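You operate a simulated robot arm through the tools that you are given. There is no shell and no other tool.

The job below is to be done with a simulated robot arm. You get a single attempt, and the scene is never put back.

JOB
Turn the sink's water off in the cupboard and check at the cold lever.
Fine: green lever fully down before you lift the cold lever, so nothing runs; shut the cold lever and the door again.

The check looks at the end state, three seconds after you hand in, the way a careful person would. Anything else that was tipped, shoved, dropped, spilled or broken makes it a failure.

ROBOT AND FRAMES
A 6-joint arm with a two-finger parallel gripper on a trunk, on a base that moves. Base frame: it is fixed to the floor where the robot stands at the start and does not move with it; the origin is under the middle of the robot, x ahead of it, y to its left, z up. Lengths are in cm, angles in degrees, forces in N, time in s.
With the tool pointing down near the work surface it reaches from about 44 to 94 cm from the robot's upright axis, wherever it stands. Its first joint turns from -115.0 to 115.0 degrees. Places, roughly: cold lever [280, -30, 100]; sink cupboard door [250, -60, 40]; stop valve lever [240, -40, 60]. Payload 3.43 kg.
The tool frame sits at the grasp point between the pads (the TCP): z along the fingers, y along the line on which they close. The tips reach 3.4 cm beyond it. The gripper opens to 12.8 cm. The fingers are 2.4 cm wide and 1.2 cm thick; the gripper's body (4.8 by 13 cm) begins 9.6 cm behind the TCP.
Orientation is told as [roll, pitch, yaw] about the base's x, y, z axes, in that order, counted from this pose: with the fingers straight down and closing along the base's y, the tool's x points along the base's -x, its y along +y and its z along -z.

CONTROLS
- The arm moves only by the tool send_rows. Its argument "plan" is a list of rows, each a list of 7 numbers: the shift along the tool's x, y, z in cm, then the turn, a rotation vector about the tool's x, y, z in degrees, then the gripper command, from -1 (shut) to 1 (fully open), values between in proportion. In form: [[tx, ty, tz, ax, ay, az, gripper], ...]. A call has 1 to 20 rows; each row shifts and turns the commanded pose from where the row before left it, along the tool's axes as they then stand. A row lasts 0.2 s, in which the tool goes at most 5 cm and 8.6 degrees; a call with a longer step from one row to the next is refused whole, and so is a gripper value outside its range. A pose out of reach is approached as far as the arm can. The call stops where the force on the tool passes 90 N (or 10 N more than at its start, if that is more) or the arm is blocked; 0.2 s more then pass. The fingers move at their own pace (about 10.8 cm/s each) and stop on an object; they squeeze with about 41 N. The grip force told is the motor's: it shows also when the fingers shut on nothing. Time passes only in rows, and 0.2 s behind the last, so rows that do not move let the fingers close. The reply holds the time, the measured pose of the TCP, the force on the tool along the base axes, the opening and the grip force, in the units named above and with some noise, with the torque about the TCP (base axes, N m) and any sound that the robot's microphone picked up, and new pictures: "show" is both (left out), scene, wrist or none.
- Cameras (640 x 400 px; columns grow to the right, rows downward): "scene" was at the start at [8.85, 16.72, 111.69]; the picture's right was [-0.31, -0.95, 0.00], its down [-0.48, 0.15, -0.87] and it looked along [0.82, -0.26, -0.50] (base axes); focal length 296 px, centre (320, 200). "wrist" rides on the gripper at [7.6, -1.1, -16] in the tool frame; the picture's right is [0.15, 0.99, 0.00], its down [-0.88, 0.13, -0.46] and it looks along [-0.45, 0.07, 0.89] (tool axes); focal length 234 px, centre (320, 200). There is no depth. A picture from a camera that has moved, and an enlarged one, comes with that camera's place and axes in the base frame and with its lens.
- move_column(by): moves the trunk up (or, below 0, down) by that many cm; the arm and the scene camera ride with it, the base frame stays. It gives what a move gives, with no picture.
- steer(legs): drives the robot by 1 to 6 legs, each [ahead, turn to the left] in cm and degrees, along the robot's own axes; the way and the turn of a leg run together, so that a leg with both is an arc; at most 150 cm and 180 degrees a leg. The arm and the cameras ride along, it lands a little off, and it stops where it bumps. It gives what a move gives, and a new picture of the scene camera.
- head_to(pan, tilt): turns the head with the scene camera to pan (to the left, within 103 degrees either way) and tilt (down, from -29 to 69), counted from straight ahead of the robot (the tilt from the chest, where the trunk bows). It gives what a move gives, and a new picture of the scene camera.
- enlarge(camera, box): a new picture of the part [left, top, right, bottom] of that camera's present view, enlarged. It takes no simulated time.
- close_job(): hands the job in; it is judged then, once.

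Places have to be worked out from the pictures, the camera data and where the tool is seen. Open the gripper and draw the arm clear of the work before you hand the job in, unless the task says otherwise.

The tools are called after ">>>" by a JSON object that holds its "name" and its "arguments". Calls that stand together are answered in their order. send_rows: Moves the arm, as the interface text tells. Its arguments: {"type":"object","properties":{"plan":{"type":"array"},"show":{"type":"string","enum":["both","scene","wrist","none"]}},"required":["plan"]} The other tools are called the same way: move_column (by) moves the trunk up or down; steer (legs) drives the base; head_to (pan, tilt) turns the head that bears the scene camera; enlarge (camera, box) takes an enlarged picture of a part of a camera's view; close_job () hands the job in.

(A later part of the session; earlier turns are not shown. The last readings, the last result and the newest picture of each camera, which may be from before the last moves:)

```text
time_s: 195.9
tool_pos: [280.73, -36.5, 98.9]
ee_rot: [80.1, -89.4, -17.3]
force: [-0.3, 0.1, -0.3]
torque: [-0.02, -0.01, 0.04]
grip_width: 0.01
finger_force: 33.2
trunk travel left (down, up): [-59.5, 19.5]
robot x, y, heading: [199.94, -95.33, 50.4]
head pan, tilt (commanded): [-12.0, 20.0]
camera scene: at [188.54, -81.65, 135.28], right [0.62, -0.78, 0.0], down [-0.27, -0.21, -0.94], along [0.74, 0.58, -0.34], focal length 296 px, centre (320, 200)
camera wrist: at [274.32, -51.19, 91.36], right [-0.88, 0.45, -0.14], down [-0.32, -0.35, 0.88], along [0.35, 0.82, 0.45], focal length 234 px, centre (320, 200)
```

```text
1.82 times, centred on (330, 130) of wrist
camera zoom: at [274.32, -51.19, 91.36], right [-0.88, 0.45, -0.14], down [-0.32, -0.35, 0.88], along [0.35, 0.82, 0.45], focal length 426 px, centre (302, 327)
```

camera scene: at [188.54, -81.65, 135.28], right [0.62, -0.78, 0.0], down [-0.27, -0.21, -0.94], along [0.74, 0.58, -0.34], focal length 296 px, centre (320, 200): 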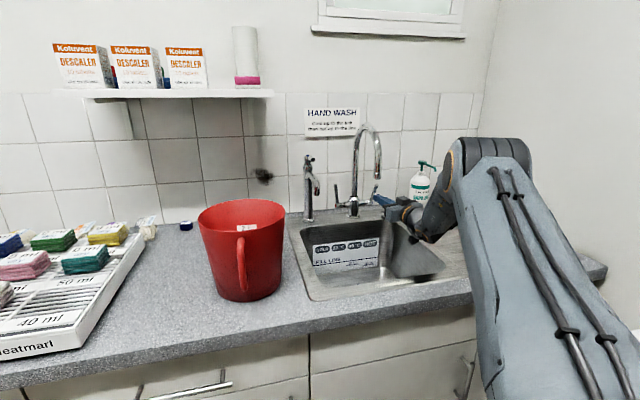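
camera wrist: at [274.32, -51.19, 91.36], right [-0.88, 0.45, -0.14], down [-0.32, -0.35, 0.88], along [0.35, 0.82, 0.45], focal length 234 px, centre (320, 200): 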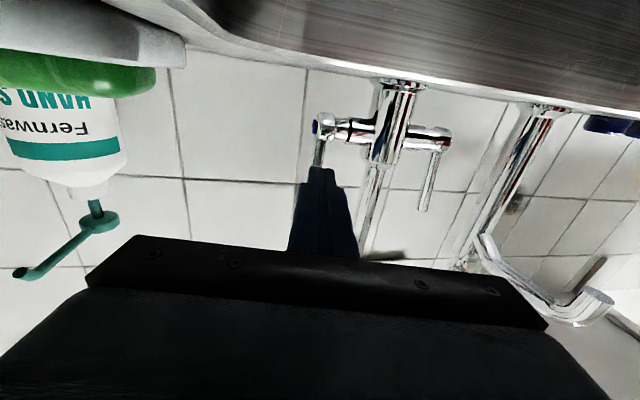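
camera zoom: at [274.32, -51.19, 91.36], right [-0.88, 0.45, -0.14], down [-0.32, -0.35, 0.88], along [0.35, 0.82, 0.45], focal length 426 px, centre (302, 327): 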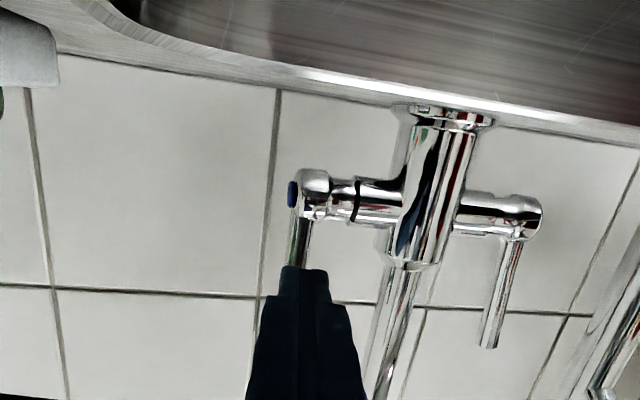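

The fingers slipped off. I draw back a little to see where the cold lever stands now; no water sound or flow so far.

>>> {"name": "send_rows", "arguments": {"plan": [[0, -2.5, -3, 0, 0, 0, -1], [0, -2.5, -3, 0, 0, 0, -1], [0, 0, 0, 0, 0, 0, -1]], "show": "wrist"}}

>>> {"name": "enlarge", "arguments": {"camera": "wrist", "box": [240, 40, 480, 240]}}

>>> {"name": "enlarge", "arguments": {"camera": "scene", "box": [325, 160, 395, 225]}}

```text
time_s: 196.3
tool_pos: [279.73, -37.22, 99.19]
ee_rot: [114.5, -88.8, -49.6]
force: [-10.3, 16.9, -1.5]
torque: [1.85, 0.88, -2.55]
grip_width: 0.01
finger_force: 33.2
trunk travel left (down, up): [-59.5, 19.5]
robot x, y, heading: [199.9, -94.94, 51.6]
head pan, tilt (commanded): [-12.0, 20.0]
stopped in row 2: the force on the tool passed its limit at 110 N (the readings are from after the stop); the commanded pose is now the measured one
camera wrist: at [273.84, -52.0, 91.44], right [-0.9, 0.42, -0.13], down [-0.3, -0.37, 0.88], along [0.32, 0.83, 0.46], focal length 234 px, centre (320, 200)
```

wrist: 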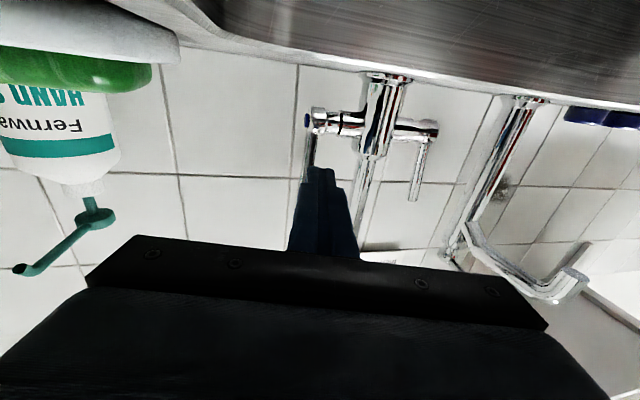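

```text
2.00 times, centred on (360, 140) of wrist
camera zoom: at [273.84, -52.0, 91.44], right [-0.9, 0.42, -0.13], down [-0.3, -0.37, 0.88], along [0.32, 0.83, 0.46], focal length 468 px, centre (240, 320)
```

zoom: 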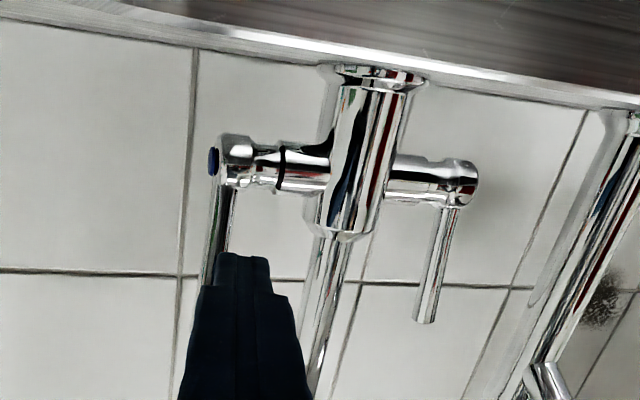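

```text
6.15 times, centred on (360, 192) of scene
camera zoom: at [188.28, -81.67, 135.26], right [0.64, -0.77, 0.0], down [-0.26, -0.22, -0.94], along [0.73, 0.6, -0.34], focal length 1821 px, centre (74, 246)
```

zoom: 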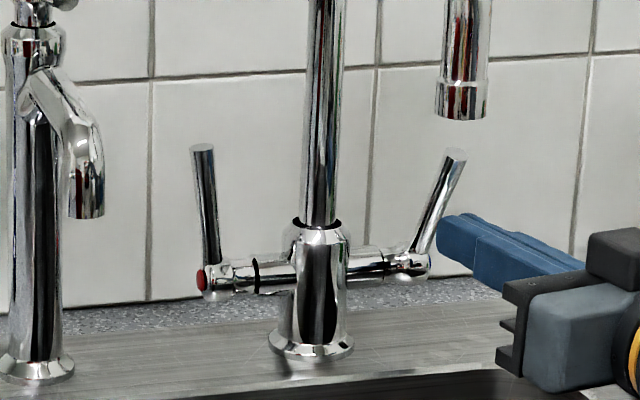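

The finger got caught beside the lever when I moved right. I ease left, then draw straight back to get a clear look.

>>> {"name": "send_rows", "arguments": {"plan": [[0, 0.8, 0, 0, 0, 0, -1], [0, 0.4, -2, 0, 0, 0, -1], [0, 0, -4, 0, 0, 0, -1], [0, 0, 0, 0, 0, 0, -1]], "show": "wrist"}}

>>> {"name": "enlarge", "arguments": {"camera": "wrist", "box": [240, 20, 480, 220]}}

>>> {"name": "enlarge", "arguments": {"camera": "scene", "box": [325, 160, 395, 225]}}

```text
time_s: 197.3
tool_pos: [275.81, -41.95, 99.18]
ee_rot: [119.5, -88.8, -54.7]
force: [-9.7, 12.7, 4.9]
torque: [0.23, 1.13, -2.15]
grip_width: 0.0
finger_force: 32.8
trunk travel left (down, up): [-59.5, 19.5]
robot x, y, heading: [199.8, -94.77, 51.6]
head pan, tilt (commanded): [-12.0, 20.0]
camera wrist: at [270.05, -56.92, 91.59], right [-0.9, 0.42, -0.13], down [-0.3, -0.37, 0.88], along [0.32, 0.83, 0.46], focal length 234 px, centre (320, 200)
```

wrist: 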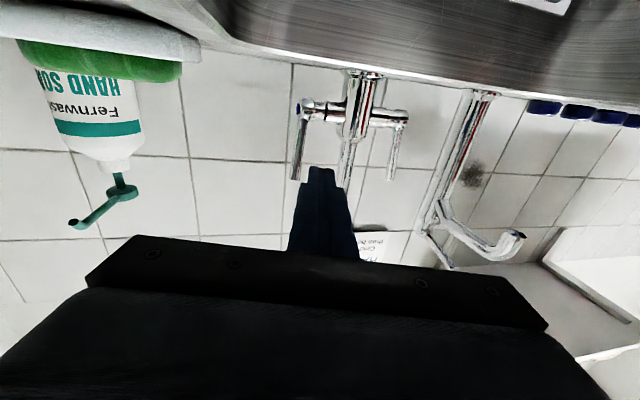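

```text
2.00 times, centred on (360, 120) of wrist
camera zoom: at [270.05, -56.92, 91.59], right [-0.9, 0.42, -0.13], down [-0.3, -0.37, 0.88], along [0.32, 0.83, 0.46], focal length 468 px, centre (240, 360)
```

zoom: 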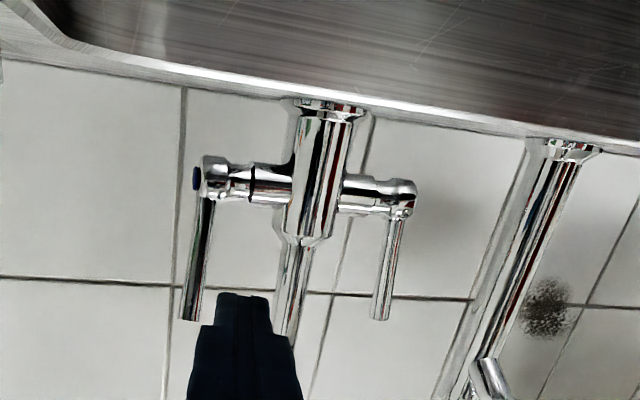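

```text
6.15 times, centred on (360, 192) of scene
camera zoom: at [188.3, -81.73, 135.28], right [0.63, -0.77, 0.0], down [-0.26, -0.22, -0.94], along [0.73, 0.6, -0.34], focal length 1821 px, centre (74, 246)
```

zoom: 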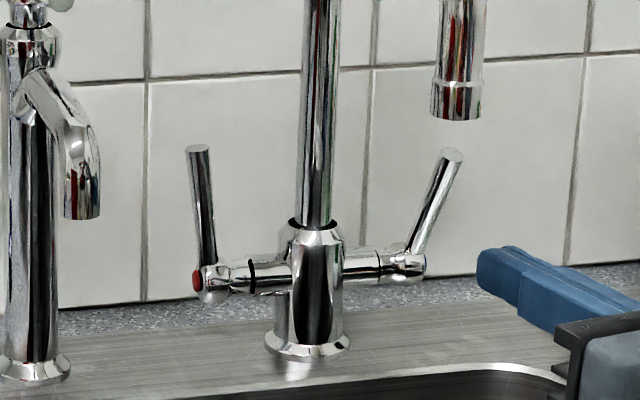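

The lever is now tilted ~19° toward me and still no water. A small residual side force remains, so I check what the gripper might be touching.

>>> {"name": "enlarge", "arguments": {"camera": "scene", "box": [330, 130, 560, 300]}}

>>> {"name": "send_rows", "arguments": {"plan": [[0, 0, 0, 0, 0, 0, -1]], "show": "scene"}}

```text
2.35 times, centred on (445, 215) of scene
camera zoom: at [188.3, -81.73, 135.28], right [0.63, -0.77, 0.0], down [-0.26, -0.22, -0.94], along [0.73, 0.6, -0.34], focal length 696 px, centre (26, 165)
```

zoom: 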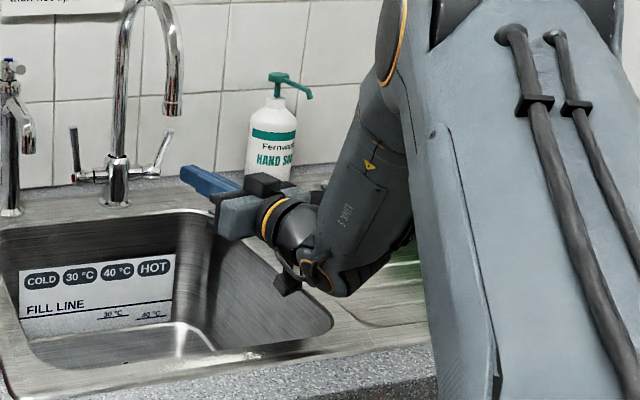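

```text
time_s: 197.7
tool_pos: [275.91, -41.9, 99.25]
ee_rot: [118.8, -88.8, -54.0]
force: [-14.0, 21.9, 7.1]
torque: [0.61, 1.78, -3.52]
grip_width: 0.02
finger_force: 32.4
trunk travel left (down, up): [-59.5, 19.5]
robot x, y, heading: [200.1, -94.82, 51.4]
head pan, tilt (commanded): [-12.0, 20.0]
camera scene: at [188.25, -81.7, 135.27], right [0.64, -0.77, 0.0], down [-0.26, -0.22, -0.94], along [0.73, 0.6, -0.34], focal length 296 px, centre (320, 200)
```

scene: 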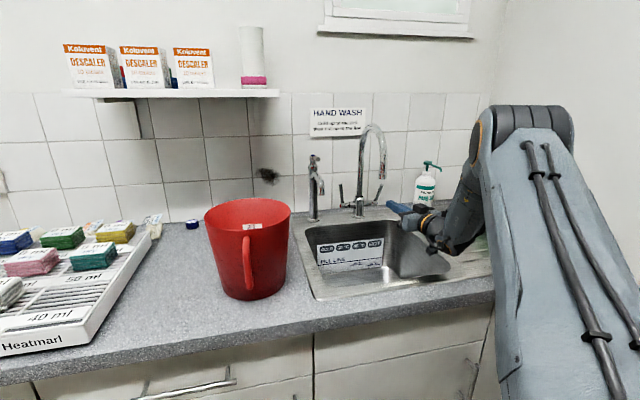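

The wrist camera hangs only ~1 cm above the sink rim and is probably rubbing it, so I raise the tool 4 cm.

>>> {"name": "send_rows", "arguments": {"plan": [[-2, 0, 0, 0, 0, 0, -1], [-2, 0, 0, 0, 0, 0, -1], [0, 0, 0, 0, 0, 0, -1]]}}

>>> {"name": "enlarge", "arguments": {"camera": "wrist", "box": [200, 0, 480, 220]}}

```text
time_s: 198.5
tool_pos: [276.16, -42.26, 103.12]
ee_rot: [116.2, -88.8, -51.5]
force: [0.3, -0.2, 0.5]
torque: [-0.01, -0.01, 0.0]
grip_width: 0.02
finger_force: 33.3
trunk travel left (down, up): [-59.5, 19.5]
robot x, y, heading: [199.99, -95.25, 51.0]
head pan, tilt (commanded): [-12.0, 20.0]
camera scene: at [188.38, -81.74, 135.29], right [0.63, -0.77, 0.0], down [-0.26, -0.22, -0.94], along [0.73, 0.59, -0.34], focal length 296 px, centre (320, 200)
camera wrist: at [270.25, -57.26, 95.49], right [-0.9, 0.42, -0.13], down [-0.3, -0.37, 0.88], along [0.33, 0.83, 0.46], focal length 234 px, centre (320, 200)
```

scene: 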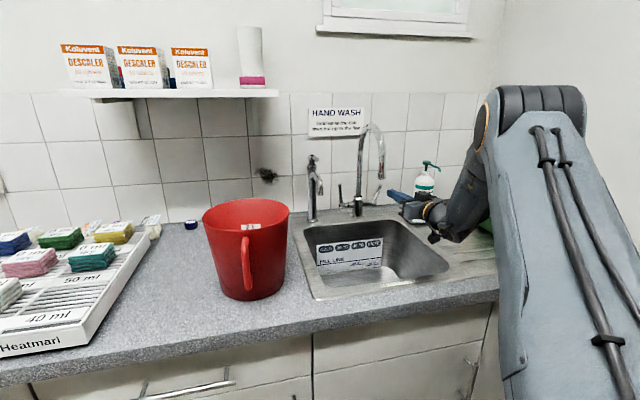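
wrist: 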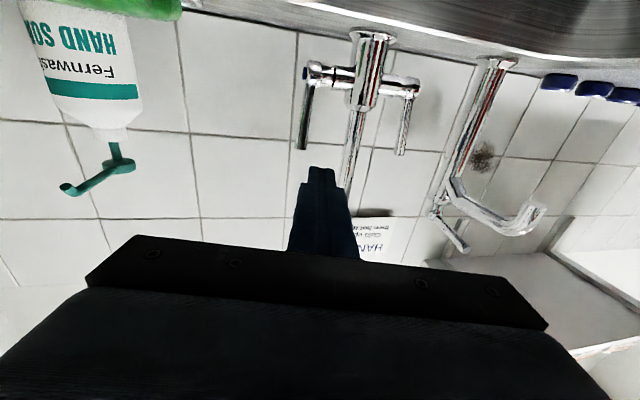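

```text
1.82 times, centred on (340, 110) of wrist
camera zoom: at [270.25, -57.26, 95.49], right [-0.9, 0.42, -0.13], down [-0.3, -0.37, 0.88], along [0.33, 0.83, 0.46], focal length 426 px, centre (284, 364)
```

zoom: 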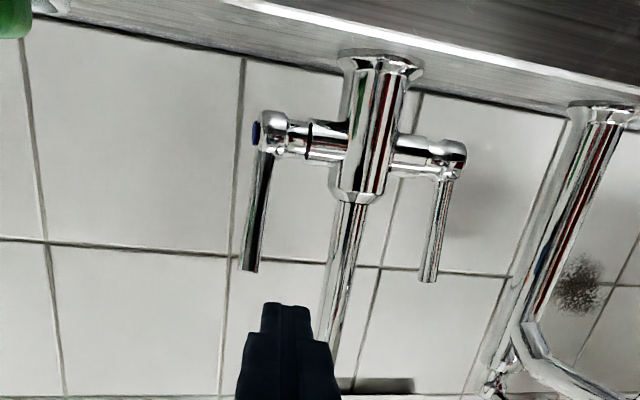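

Free again. The cold lever's top is at about (33.2, 44.6, z 103.4). I move the closed fingers above it and will press it further down.

>>> {"name": "send_rows", "arguments": {"plan": [[-3.2, 0, 0, 0, 0, 0, -1], [0, -0.8, 3.4, 0, 0, 0, -1], [0, -0.8, 3.4, 0, 0, 0, -1], [0, -0.7, 3.2, 0, 0, 0, -1], [0, 0, 0, 0, 0, 0, -1]]}}

>>> {"name": "enlarge", "arguments": {"camera": "wrist", "box": [200, 0, 480, 220]}}

>>> {"name": "enlarge", "arguments": {"camera": "scene", "box": [325, 150, 435, 235]}}

```text
time_s: 199.7
tool_pos: [282.64, -34.41, 106.3]
ee_rot: [115.0, -88.8, -50.3]
force: [-0.5, -0.6, -0.4]
torque: [0.01, 0.0, -0.02]
grip_width: 0.0
finger_force: 33.7
trunk travel left (down, up): [-59.5, 19.5]
robot x, y, heading: [199.88, -95.05, 51.3]
head pan, tilt (commanded): [-12.0, 20.0]
camera scene: at [188.37, -81.75, 135.29], right [0.63, -0.77, 0.0], down [-0.26, -0.22, -0.94], along [0.73, 0.6, -0.34], focal length 296 px, centre (320, 200)
camera wrist: at [276.77, -49.33, 98.64], right [-0.9, 0.43, -0.13], down [-0.3, -0.37, 0.88], along [0.33, 0.83, 0.46], focal length 234 px, centre (320, 200)
```

scene: 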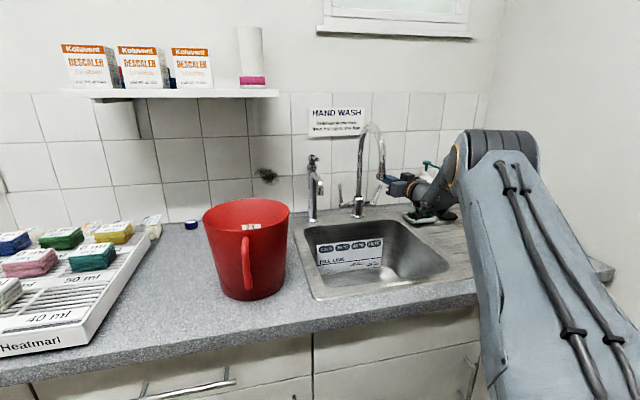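
wrist: 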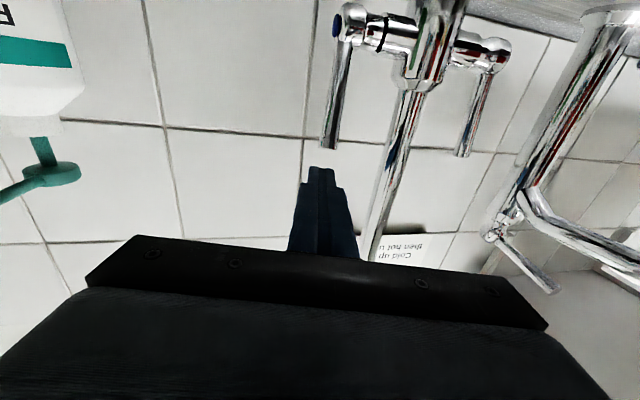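

```text
1.82 times, centred on (340, 110) of wrist
camera zoom: at [276.77, -49.33, 98.64], right [-0.9, 0.43, -0.13], down [-0.3, -0.37, 0.88], along [0.33, 0.83, 0.46], focal length 426 px, centre (284, 364)
```

zoom: 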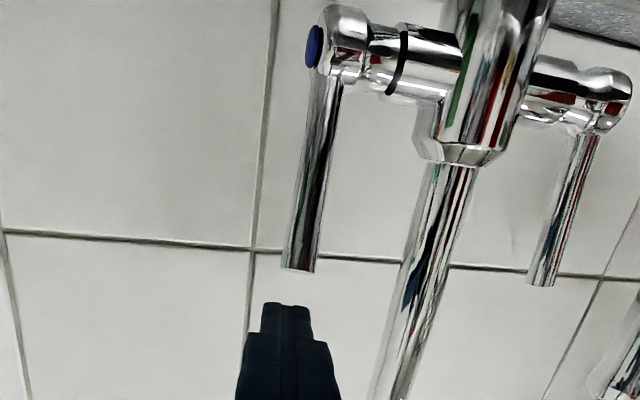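

```text
4.71 times, centred on (380, 192) of scene
camera zoom: at [188.37, -81.75, 135.29], right [0.63, -0.77, 0.0], down [-0.26, -0.22, -0.94], along [0.73, 0.6, -0.34], focal length 1392 px, centre (38, 235)
```

zoom: 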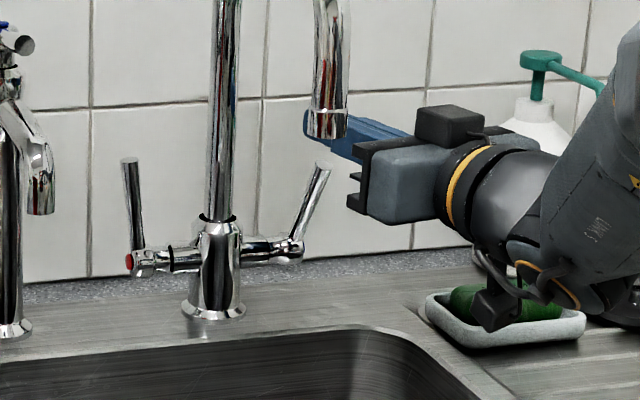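

The fingertips hover right above the lever's end. I press down step by step.

>>> {"name": "send_rows", "arguments": {"plan": [[1.0, 0, 0, 0, 0, 0, -1], [0.8, 0, 0, 0, 0, 0, -1], [0.8, 0, 0, 0, 0, 0, -1], [0, 0, 0, 0, 0, 0, -1]], "show": "none"}}

>>> {"name": "enlarge", "arguments": {"camera": "wrist", "box": [200, 0, 480, 220]}}

```text
time_s: 200.7
tool_pos: [282.51, -34.53, 105.05]
ee_rot: [152.5, -88.5, -87.8]
force: [-11.4, -14.0, 48.3]
torque: [0.46, -0.07, 0.01]
grip_width: 0.0
finger_force: 32.9
trunk travel left (down, up): [-59.5, 19.5]
robot x, y, heading: [200.08, -95.24, 51.3]
head pan, tilt (commanded): [-12.0, 20.0]
```

```text
1.82 times, centred on (340, 110) of wrist
camera zoom: at [276.72, -49.39, 97.04], right [-0.89, 0.43, -0.13], down [-0.31, -0.38, 0.87], along [0.32, 0.82, 0.47], focal length 426 px, centre (284, 364)
```

zoom: 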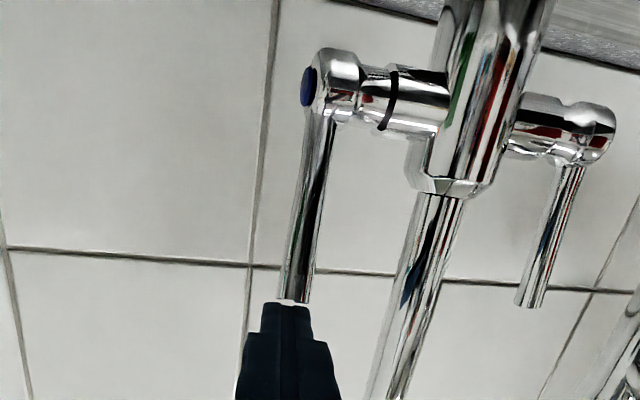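

It resists a purely vertical push (friction jams it). I drag back toward me while pressing, which should turn it.

>>> {"name": "send_rows", "arguments": {"plan": [[0, 0.12, -0.5, 0, 0, 0, -1], [0, 0.12, -0.5, 0, 0, 0, -1], [0.2, 0.12, -0.5, 0, 0, 0, -1], [0, 0, 0, 0, 0, 0, -1]], "show": "none"}}

>>> {"name": "enlarge", "arguments": {"camera": "wrist", "box": [200, 0, 480, 220]}}

```text
time_s: 201.7
tool_pos: [281.67, -35.62, 103.46]
ee_rot: [110.2, -88.8, -45.5]
force: [-0.5, -0.5, 0.7]
torque: [-0.01, -0.01, -0.01]
grip_width: 0.0
finger_force: 33.0
trunk travel left (down, up): [-59.5, 19.5]
robot x, y, heading: [200.15, -94.99, 51.5]
head pan, tilt (commanded): [-12.0, 20.0]
```

```text
1.82 times, centred on (340, 110) of wrist
camera zoom: at [275.79, -50.46, 95.77], right [-0.9, 0.43, -0.13], down [-0.3, -0.37, 0.88], along [0.33, 0.83, 0.46], focal length 426 px, centre (284, 364)
```

zoom: 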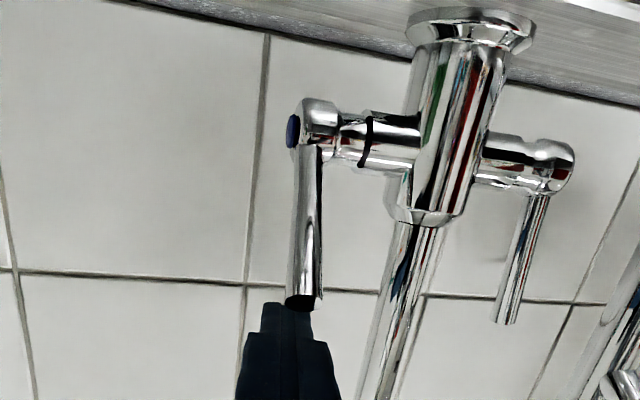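

That works: the lever is now ~42° forward, still no water. I take it a bit further, to about 60°.

>>> {"name": "send_rows", "arguments": {"plan": [[0.7, 0.12, -0.5, 0, 0, 0, -1], [0.7, 0.12, -0.5, 0, 0, 0, -1], [0.7, 0.12, -0.5, 0, 0, 0, -1], [0, 0, 0, 0, 0, 0, -1]]}}

>>> {"name": "enlarge", "arguments": {"camera": "wrist", "box": [200, 0, 480, 220]}}

>>> {"name": "enlarge", "arguments": {"camera": "scene", "box": [325, 110, 435, 280]}}

```text
time_s: 202.7
tool_pos: [280.67, -36.59, 101.37]
ee_rot: [115.4, -88.9, -50.8]
force: [-1.6, -1.1, 0.2]
torque: [-0.01, -0.02, -0.01]
grip_width: 0.01
finger_force: 33.2
trunk travel left (down, up): [-59.5, 19.5]
robot x, y, heading: [200.04, -95.0, 51.4]
head pan, tilt (commanded): [-12.0, 20.0]
camera scene: at [188.38, -81.75, 135.29], right [0.63, -0.77, 0.0], down [-0.26, -0.22, -0.94], along [0.73, 0.6, -0.34], focal length 296 px, centre (320, 200)
camera wrist: at [274.79, -51.54, 93.74], right [-0.9, 0.43, -0.13], down [-0.3, -0.37, 0.88], along [0.33, 0.83, 0.46], focal length 234 px, centre (320, 200)
```

scene: 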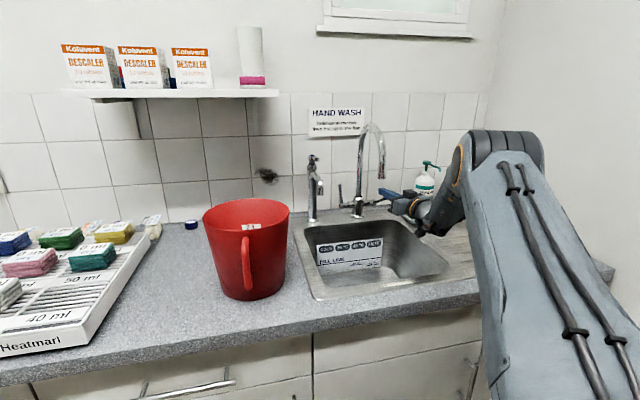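
wrist: 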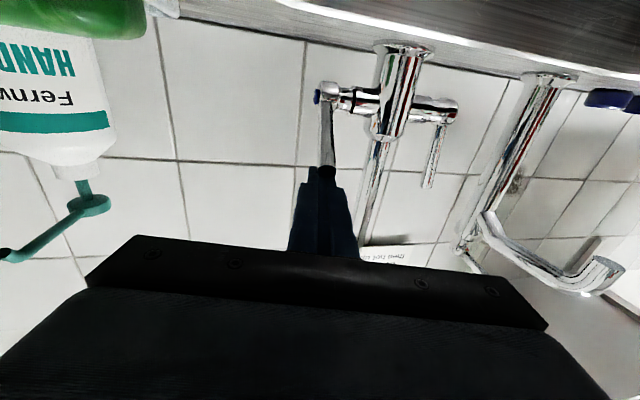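

```text
1.82 times, centred on (340, 110) of wrist
camera zoom: at [274.79, -51.54, 93.74], right [-0.9, 0.43, -0.13], down [-0.3, -0.37, 0.88], along [0.33, 0.83, 0.46], focal length 426 px, centre (284, 364)
```

zoom: 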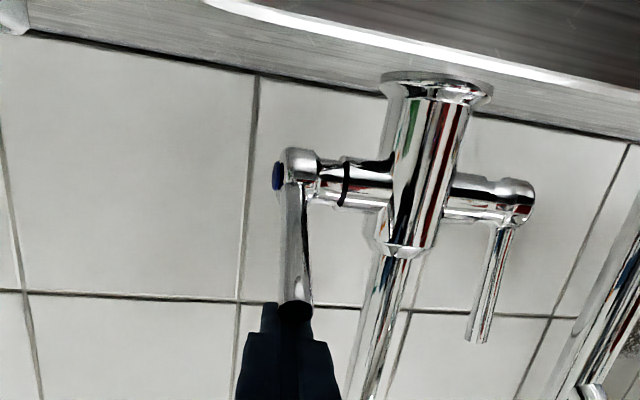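

```text
2.35 times, centred on (380, 195) of scene
camera zoom: at [188.38, -81.75, 135.29], right [0.63, -0.77, 0.0], down [-0.26, -0.22, -0.94], along [0.73, 0.6, -0.34], focal length 696 px, centre (179, 212)
```

zoom: 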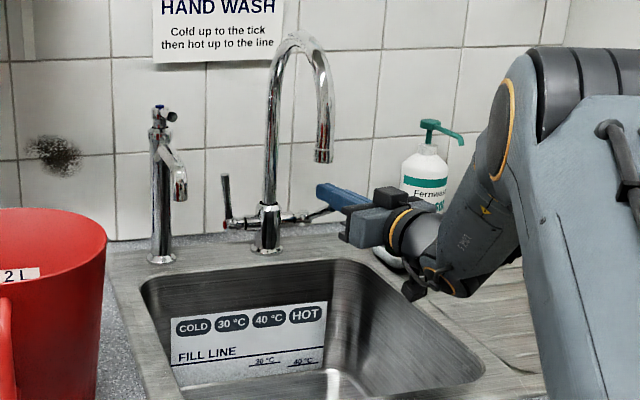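

The cold lever is ~58° open and the spout is dry: nothing runs. To shut it I regrip the lever near its end: lift, back off, open the fingers and come in around it.

>>> {"name": "send_rows", "arguments": {"plan": [[-1.5, 0, 0, 0, 0, 0, -1], [0, 0.6, -2.4, 0, 0, 0, -0.4], [0, 0.6, -2.4, 0, 0, 0, -0.4], [0, 0, 0, 0, 0, 0, -0.4], [1.0, -0.3, 1.2, 0, 0, 0, -0.4]]}}

>>> {"name": "enlarge", "arguments": {"camera": "wrist", "box": [200, 20, 480, 240]}}

```text
time_s: 203.9
tool_pos: [278.31, -39.6, 101.86]
ee_rot: [118.3, -88.9, -53.6]
force: [-0.7, -0.8, 0.1]
torque: [0.02, 0.0, -0.03]
grip_width: 3.84
finger_force: 0.0
trunk travel left (down, up): [-59.5, 19.5]
robot x, y, heading: [200.14, -94.93, 51.0]
head pan, tilt (commanded): [-12.0, 20.0]
camera scene: at [188.35, -81.77, 135.29], right [0.63, -0.77, 0.0], down [-0.26, -0.22, -0.94], along [0.73, 0.6, -0.34], focal length 296 px, centre (320, 200)
camera wrist: at [272.45, -54.47, 94.21], right [-0.9, 0.43, -0.13], down [-0.3, -0.37, 0.88], along [0.33, 0.83, 0.46], focal length 234 px, centre (320, 200)
```

scene: 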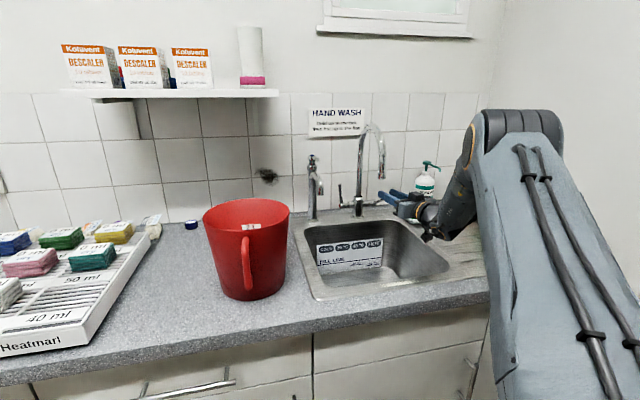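
wrist: 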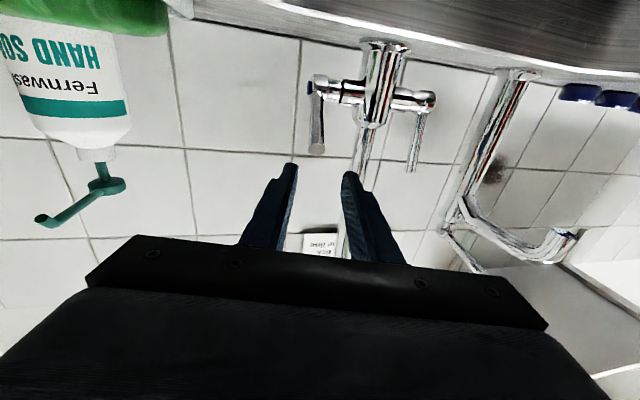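

```text
1.82 times, centred on (340, 130) of wrist
camera zoom: at [272.45, -54.47, 94.21], right [-0.9, 0.43, -0.13], down [-0.3, -0.37, 0.88], along [0.33, 0.83, 0.46], focal length 426 px, centre (284, 327)
```

zoom: 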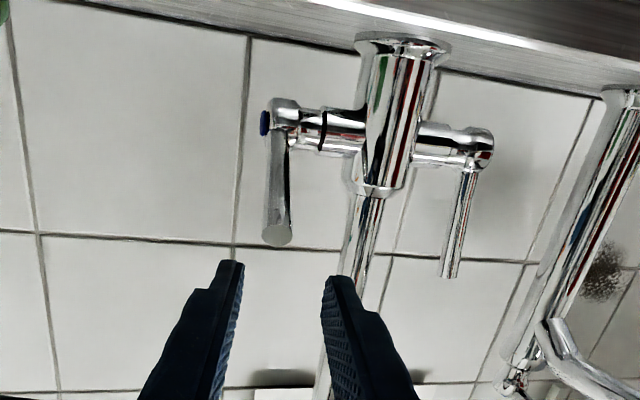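

The lever end is seen at about (33.3, 40.5, z 99.8), pointing at me. I move the open fingers around it and close.

>>> {"name": "send_rows", "arguments": {"plan": [[1.0, -0.45, 1.67, 0, 0, 0, -0.4], [1.3, -0.45, 1.67, 0, 0, 0, -0.4], [0.2, 0, 0, 0, 0, 0, -0.4], [0, 0, 0, 0, 0, 0, -1], [0, 0, 0, 0, 0, 0, -1], [0, 0, 0, 0, 0, 0, -1]], "show": "none"}}

>>> {"name": "enlarge", "arguments": {"camera": "wrist", "box": [200, 20, 480, 240]}}

```text
time_s: 205.3
tool_pos: [280.28, -36.79, 99.79]
ee_rot: [129.9, -88.8, -65.1]
force: [-18.0, -0.1, 21.9]
torque: [-0.27, -0.03, -1.22]
grip_width: 1.36
finger_force: 44.7
trunk travel left (down, up): [-59.5, 19.5]
robot x, y, heading: [200.14, -95.13, 51.5]
head pan, tilt (commanded): [-12.0, 20.0]
```

```text
1.82 times, centred on (340, 130) of wrist
camera zoom: at [274.6, -51.67, 92.04], right [-0.9, 0.42, -0.13], down [-0.3, -0.37, 0.88], along [0.32, 0.83, 0.46], focal length 426 px, centre (284, 327)
```

zoom: 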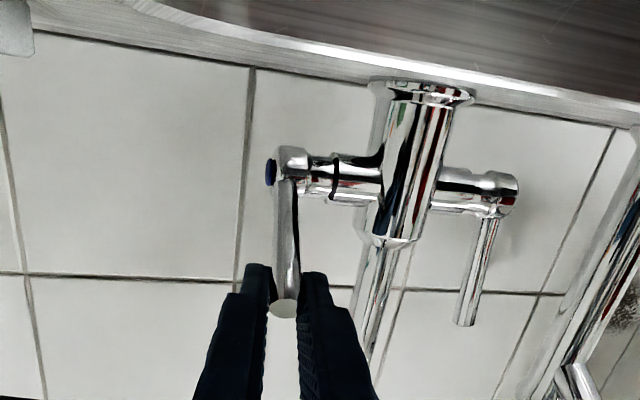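

Gripped at the end. I move it back up along its arc toward upright.

>>> {"name": "send_rows", "arguments": {"plan": [[-0.8, -0.17, 0.68, 0, 0, 0, -1], [-0.84, -0.24, 0.97, 0, 0, 0, -1], [-0.66, -0.27, 1.1, 0, 0, 0, -1], [0, 0, 0, 0, 0, 0, -1]], "show": "none"}}

>>> {"name": "enlarge", "arguments": {"camera": "wrist", "box": [200, 20, 480, 240]}}

```text
time_s: 206.3
tool_pos: [281.93, -34.26, 101.77]
ee_rot: [116.0, -89.0, -51.0]
force: [-46.0, 9.3, 1.4]
torque: [-1.24, 0.43, -0.51]
grip_width: 1.32
finger_force: 44.7
trunk travel left (down, up): [-59.5, 19.5]
robot x, y, heading: [199.74, -95.07, 51.6]
head pan, tilt (commanded): [-12.0, 20.0]
```

```text
1.82 times, centred on (340, 130) of wrist
camera zoom: at [276.19, -49.28, 94.13], right [-0.9, 0.42, -0.13], down [-0.3, -0.37, 0.88], along [0.32, 0.83, 0.46], focal length 426 px, centre (284, 327)
```

zoom: 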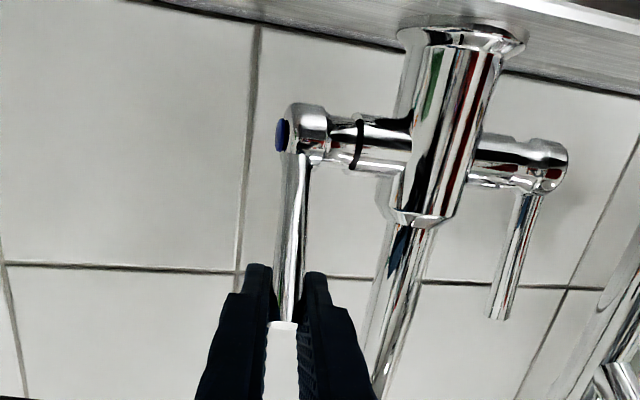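

It follows. There's some side load, so I let the tool drift slightly left while continuing to upright.

>>> {"name": "send_rows", "arguments": {"plan": [[0, 0.35, 0, 0, 0, 0, -1], [-0.44, -0.2, 1.19, 0, 0, 0, -1], [-0.23, -0.25, 1.25, 0, 0, 0, -1], [0, 0, 0, 0, 0, 0, -1]], "show": "none"}}

>>> {"name": "enlarge", "arguments": {"camera": "wrist", "box": [200, 20, 480, 240]}}

>>> {"name": "enlarge", "arguments": {"camera": "scene", "box": [325, 150, 435, 235]}}

```text
time_s: 207.3
tool_pos: [283.32, -32.4, 102.99]
ee_rot: [130.2, -88.8, -65.4]
force: [-39.0, 5.3, 11.4]
torque: [-0.64, 1.18, 0.0]
grip_width: 1.28
finger_force: 45.2
trunk travel left (down, up): [-59.5, 19.5]
robot x, y, heading: [199.9, -95.14, 51.2]
head pan, tilt (commanded): [-12.0, 20.0]
```

```text
1.82 times, centred on (340, 130) of wrist
camera zoom: at [277.52, -47.3, 95.12], right [-0.9, 0.42, -0.13], down [-0.3, -0.37, 0.88], along [0.32, 0.83, 0.46], focal length 426 px, centre (284, 327)
```

zoom: 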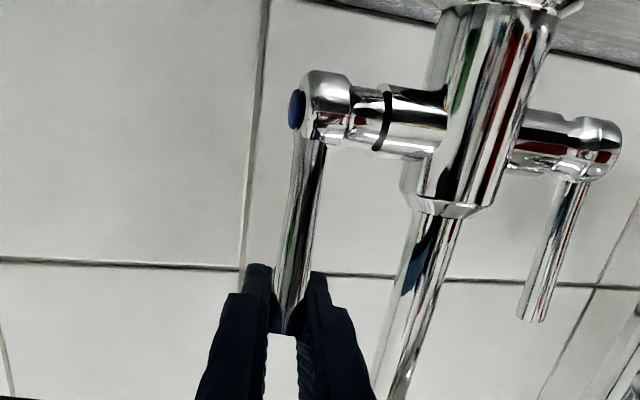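

```text
4.71 times, centred on (380, 192) of scene
camera zoom: at [188.06, -81.75, 135.27], right [0.63, -0.77, 0.0], down [-0.26, -0.22, -0.94], along [0.73, 0.6, -0.34], focal length 1392 px, centre (38, 235)
```

zoom: 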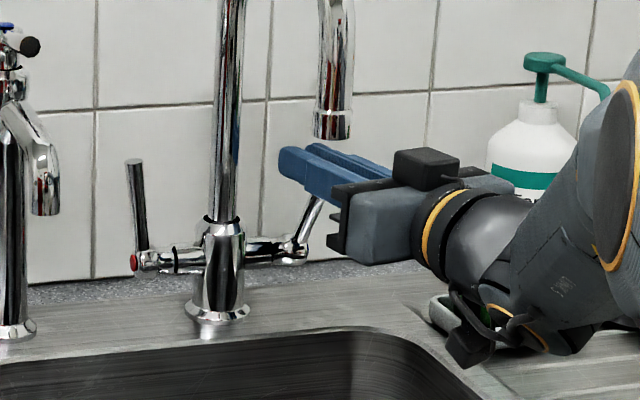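

Still roughly 13° short of upright. I push it further back in small steps until it meets its stop.

>>> {"name": "send_rows", "arguments": {"plan": [[0, 0.25, 0, 0, 0, 0, -1], [-0.1, -0.15, 0.75, 0, 0, 0, -1], [0, -0.15, 0.6, 0, 0, 0, -1], [0, 0, 0, 0, 0, 0, -1]], "show": "none"}}

>>> {"name": "enlarge", "arguments": {"camera": "wrist", "box": [200, 20, 480, 240]}}

```text
time_s: 208.3
tool_pos: [284.02, -31.5, 102.93]
ee_rot: [128.6, -88.8, -64.1]
force: [-27.1, -4.4, 20.0]
torque: [-0.67, 1.31, 0.12]
grip_width: 1.31
finger_force: 44.6
trunk travel left (down, up): [-59.5, 19.5]
robot x, y, heading: [199.93, -94.69, 51.4]
head pan, tilt (commanded): [-12.0, 20.0]
```

```text
1.82 times, centred on (340, 130) of wrist
camera zoom: at [278.13, -46.34, 95.2], right [-0.9, 0.43, -0.13], down [-0.3, -0.37, 0.88], along [0.32, 0.82, 0.46], focal length 426 px, centre (284, 327)
```

zoom: 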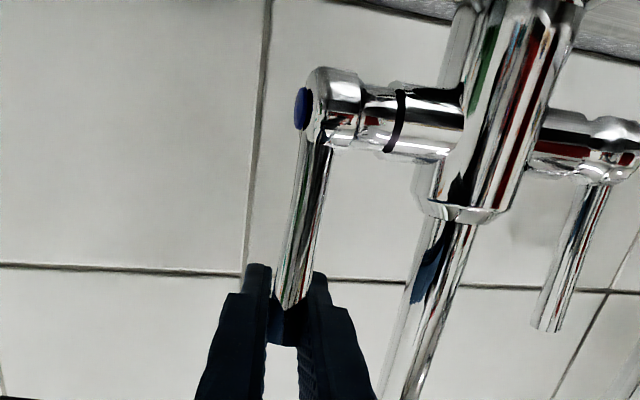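

I open and back off to judge the lever's angle properly.

>>> {"name": "send_rows", "arguments": {"plan": [[0, 0, 0, 0, 0, 0, -0.5], [0, 0, 0, 0, 0, 0, -0.5], [0, 0.5, -2.5, 0, 0, 0, -0.5], [-1.5, 0.9, -3.5, 0, 0, 0, -0.5], [-1.5, 0.9, -3.5, 0, 0, 0, -1], [0, 0, 0, 0, 0, 0, -1]], "show": "wrist"}}

>>> {"name": "enlarge", "arguments": {"camera": "wrist", "box": [220, 0, 460, 200]}}

>>> {"name": "enlarge", "arguments": {"camera": "scene", "box": [325, 160, 395, 225]}}

```text
time_s: 209.7
tool_pos: [278.1, -38.79, 105.51]
ee_rot: [118.2, -88.7, -53.3]
force: [0.4, 0.3, -0.9]
torque: [0.01, 0.02, 0.03]
grip_width: 0.0
finger_force: 33.3
trunk travel left (down, up): [-59.5, 19.5]
robot x, y, heading: [200.14, -95.03, 51.7]
head pan, tilt (commanded): [-12.0, 20.0]
camera wrist: at [272.21, -53.74, 97.78], right [-0.9, 0.43, -0.13], down [-0.3, -0.37, 0.88], along [0.33, 0.83, 0.46], focal length 234 px, centre (320, 200)
```

wrist: 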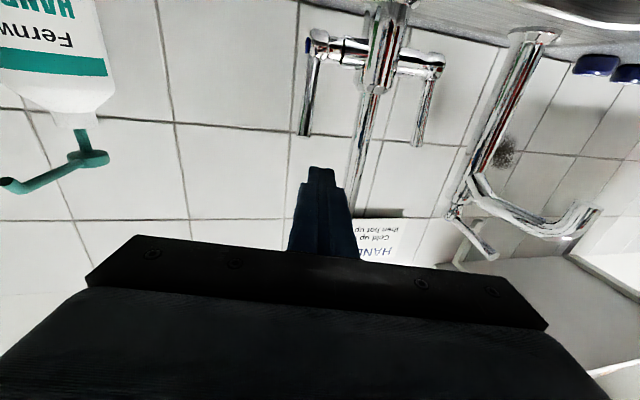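

```text
2.00 times, centred on (340, 100) of wrist
camera zoom: at [272.21, -53.74, 97.78], right [-0.9, 0.43, -0.13], down [-0.3, -0.37, 0.88], along [0.33, 0.83, 0.46], focal length 468 px, centre (280, 400)
```

zoom: 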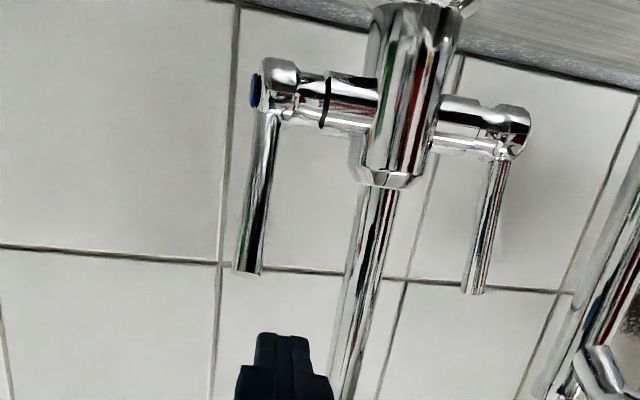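

```text
6.15 times, centred on (360, 192) of scene
camera zoom: at [188.33, -81.72, 135.29], right [0.63, -0.77, 0.0], down [-0.26, -0.22, -0.94], along [0.73, 0.6, -0.34], focal length 1821 px, centre (74, 246)
```

zoom: 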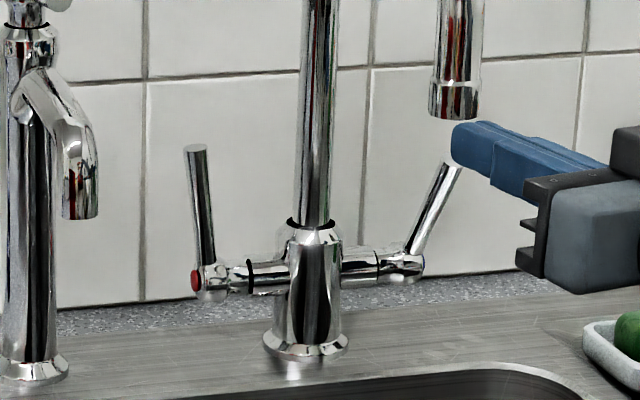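

The lever is still ~25° forward. I push its front face back with the closed fingertips until it reaches the upright stop.

>>> {"name": "send_rows", "arguments": {"plan": [[2.2, -0.5, 0, 0, 0, 0, -1], [2.2, -0.5, 0, 0, 0, 0, -1], [0, -0.4, 1.9, 0, 0, 0, -1], [0, -0.4, 1.6, 0, 0, 0, -1], [0, -0.2, 0.8, 0, 0, 0, -1], [0, -0.2, 0.8, 0, 0, 0, -1], [0, 0, 0, 0, 0, 0, -1]], "show": "none"}}

>>> {"name": "enlarge", "arguments": {"camera": "wrist", "box": [220, 0, 460, 200]}}

>>> {"name": "enlarge", "arguments": {"camera": "scene", "box": [325, 160, 395, 225]}}

```text
time_s: 211.3
tool_pos: [282.06, -35.17, 101.03]
ee_rot: [116.1, -88.8, -51.3]
force: [-0.4, -0.5, 0.9]
torque: [0.01, 0.04, 0.0]
grip_width: 0.02
finger_force: 33.1
trunk travel left (down, up): [-59.5, 19.5]
robot x, y, heading: [199.76, -95.22, 51.2]
head pan, tilt (commanded): [-12.0, 20.0]
```

```text
2.00 times, centred on (340, 100) of wrist
camera zoom: at [276.25, -50.16, 93.36], right [-0.9, 0.43, -0.13], down [-0.3, -0.37, 0.88], along [0.33, 0.83, 0.46], focal length 468 px, centre (280, 400)
```

zoom: 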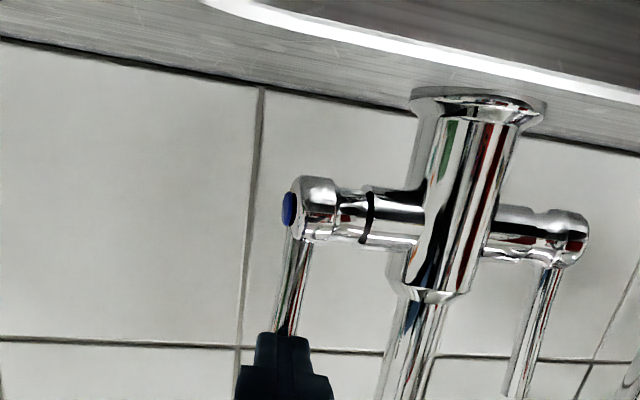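

```text
6.15 times, centred on (360, 192) of scene
camera zoom: at [188.33, -81.71, 135.29], right [0.63, -0.77, 0.0], down [-0.26, -0.22, -0.94], along [0.73, 0.6, -0.34], focal length 1821 px, centre (74, 246)
```

zoom: 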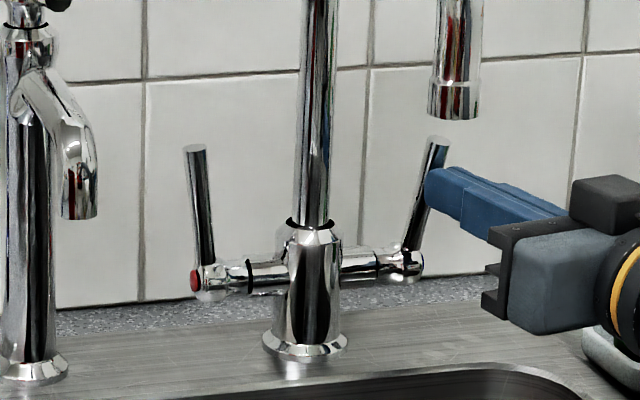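

Nearly upright now. I continue pushing gently to the stop.

>>> {"name": "send_rows", "arguments": {"plan": [[0, -0.15, 0.6, 0, 0, 0, -1], [0, -0.12, 0.5, 0, 0, 0, -1], [0, 0, 0, 0, 0, 0, -1]], "show": "none"}}

>>> {"name": "enlarge", "arguments": {"camera": "scene", "box": [325, 160, 395, 225]}}

```text
time_s: 212.1
tool_pos: [282.78, -34.23, 101.26]
ee_rot: [116.8, -88.9, -52.1]
force: [0.6, 0.4, -1.0]
torque: [-0.01, -0.02, 0.04]
grip_width: 0.01
finger_force: 32.5
trunk travel left (down, up): [-59.5, 19.5]
robot x, y, heading: [199.95, -94.95, 51.2]
head pan, tilt (commanded): [-12.0, 20.0]
```

```text
6.15 times, centred on (360, 192) of scene
camera zoom: at [188.33, -81.71, 135.29], right [0.63, -0.77, 0.0], down [-0.26, -0.22, -0.94], along [0.73, 0.6, -0.34], focal length 1821 px, centre (74, 246)
```

zoom: 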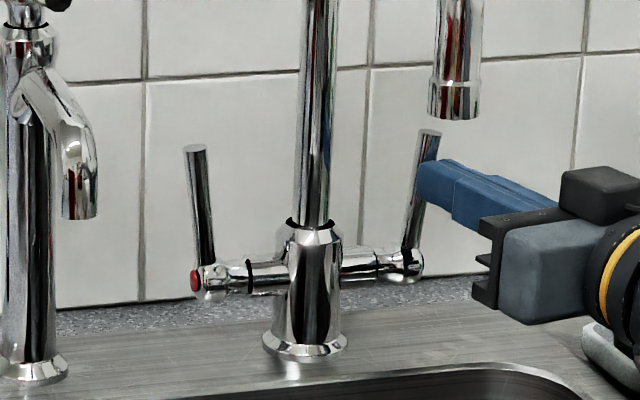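

It stands about as at the start; I push a little more to feel the stop.

>>> {"name": "send_rows", "arguments": {"plan": [[0, -0.1, 0.4, 0, 0, 0, -1], [0, -0.1, 0.3, 0, 0, 0, -1], [0, 0, 0, 0, 0, 0, -1]], "show": "none"}}

>>> {"name": "enlarge", "arguments": {"camera": "scene", "box": [325, 160, 395, 225]}}

```text
time_s: 212.9
tool_pos: [283.11, -34.16, 101.13]
ee_rot: [114.0, -88.9, -49.3]
force: [-54.1, -60.3, -3.6]
torque: [0.26, 0.11, 0.86]
grip_width: 0.0
finger_force: 33.1
trunk travel left (down, up): [-59.5, 19.5]
robot x, y, heading: [199.94, -95.02, 51.0]
head pan, tilt (commanded): [-12.0, 20.0]
```

```text
6.15 times, centred on (360, 192) of scene
camera zoom: at [188.08, -82.01, 135.3], right [0.63, -0.78, 0.0], down [-0.26, -0.21, -0.94], along [0.73, 0.59, -0.34], focal length 1821 px, centre (74, 246)
```

zoom: 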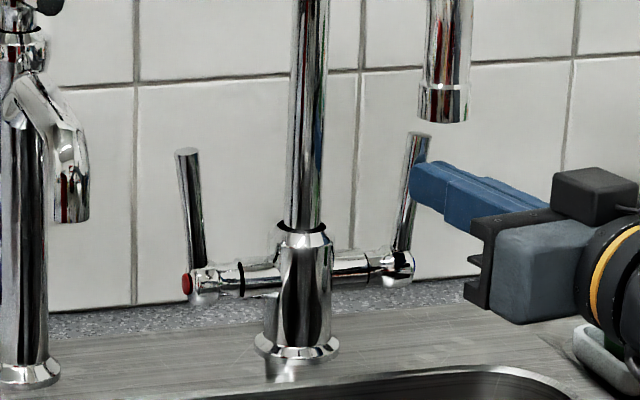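

It's hard against its upright stop – cold lever shut. I back off, rising so nothing rubs the sink, and withdraw from the counter.

>>> {"name": "send_rows", "arguments": {"plan": [[0, 0.2, -0.8, 0, 0, 0, -1], [-2.5, 0.3, -1.2, 0, 0, 0, -1], [-3.5, 0.5, -2, 0, 0, 0, -1], [-3, 0.8, -3.2, 0, 0, 0, -1], [-2, 1.0, -4, 0, 0, 0, -1], [-1, 1.0, -4, 0, 0, 0, -1], [0, 0, 0, 0, 0, 0, -1]]}}

>>> {"name": "enlarge", "arguments": {"camera": "scene", "box": [290, 110, 450, 230]}}

>>> {"name": "enlarge", "arguments": {"camera": "wrist", "box": [220, 0, 460, 200]}}

```text
time_s: 214.5
tool_pos: [273.6, -46.18, 113.02]
ee_rot: [117.1, -88.7, -52.5]
force: [-0.6, 0.0, -0.9]
torque: [0.01, 0.0, -0.01]
grip_width: 0.0
finger_force: 33.2
trunk travel left (down, up): [-59.5, 19.5]
robot x, y, heading: [199.83, -94.89, 51.4]
head pan, tilt (commanded): [-12.0, 20.0]
camera scene: at [188.33, -81.71, 135.28], right [0.63, -0.77, 0.0], down [-0.26, -0.22, -0.94], along [0.73, 0.6, -0.34], focal length 296 px, centre (320, 200)
camera wrist: at [267.62, -61.07, 105.39], right [-0.9, 0.42, -0.13], down [-0.3, -0.37, 0.88], along [0.33, 0.83, 0.46], focal length 234 px, centre (320, 200)
```

scene: 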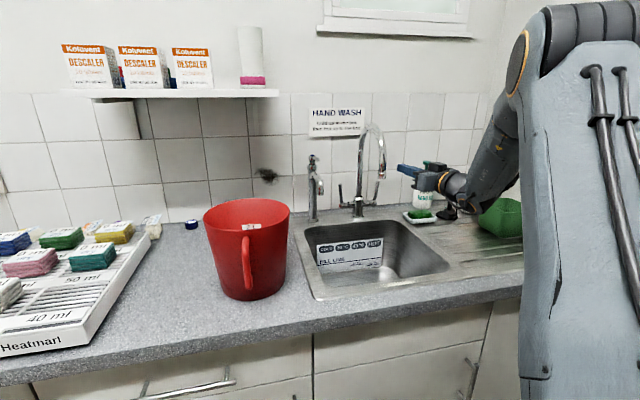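
wrist: 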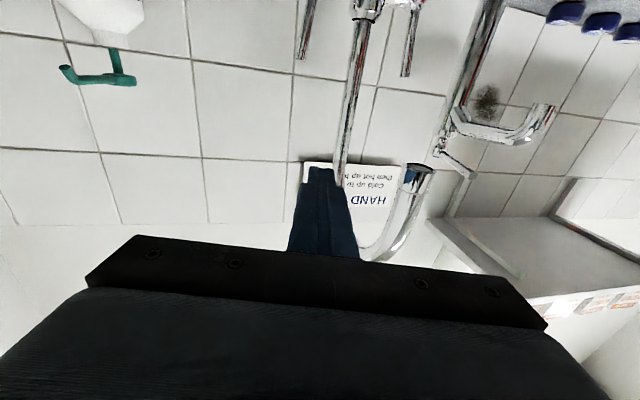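

```text
3.33 times, centred on (370, 170) of scene
camera zoom: at [188.33, -81.71, 135.28], right [0.63, -0.77, 0.0], down [-0.26, -0.22, -0.94], along [0.73, 0.6, -0.34], focal length 986 px, centre (153, 300)
```

zoom: 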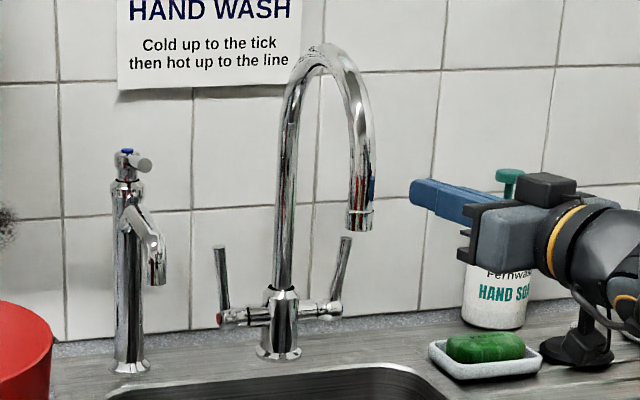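

```text
2.00 times, centred on (340, 100) of wrist
camera zoom: at [267.62, -61.07, 105.39], right [-0.9, 0.42, -0.13], down [-0.3, -0.37, 0.88], along [0.33, 0.83, 0.46], focal length 468 px, centre (280, 400)
```

zoom: 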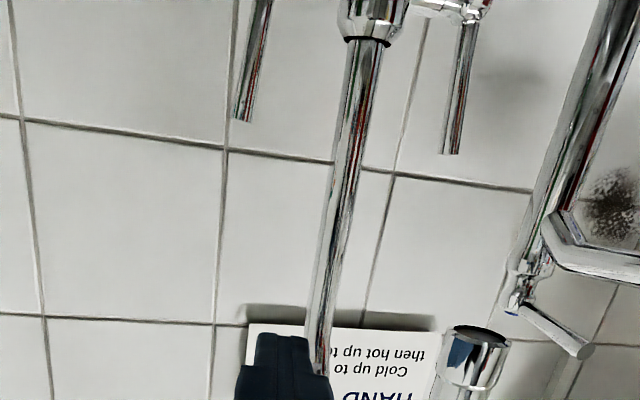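

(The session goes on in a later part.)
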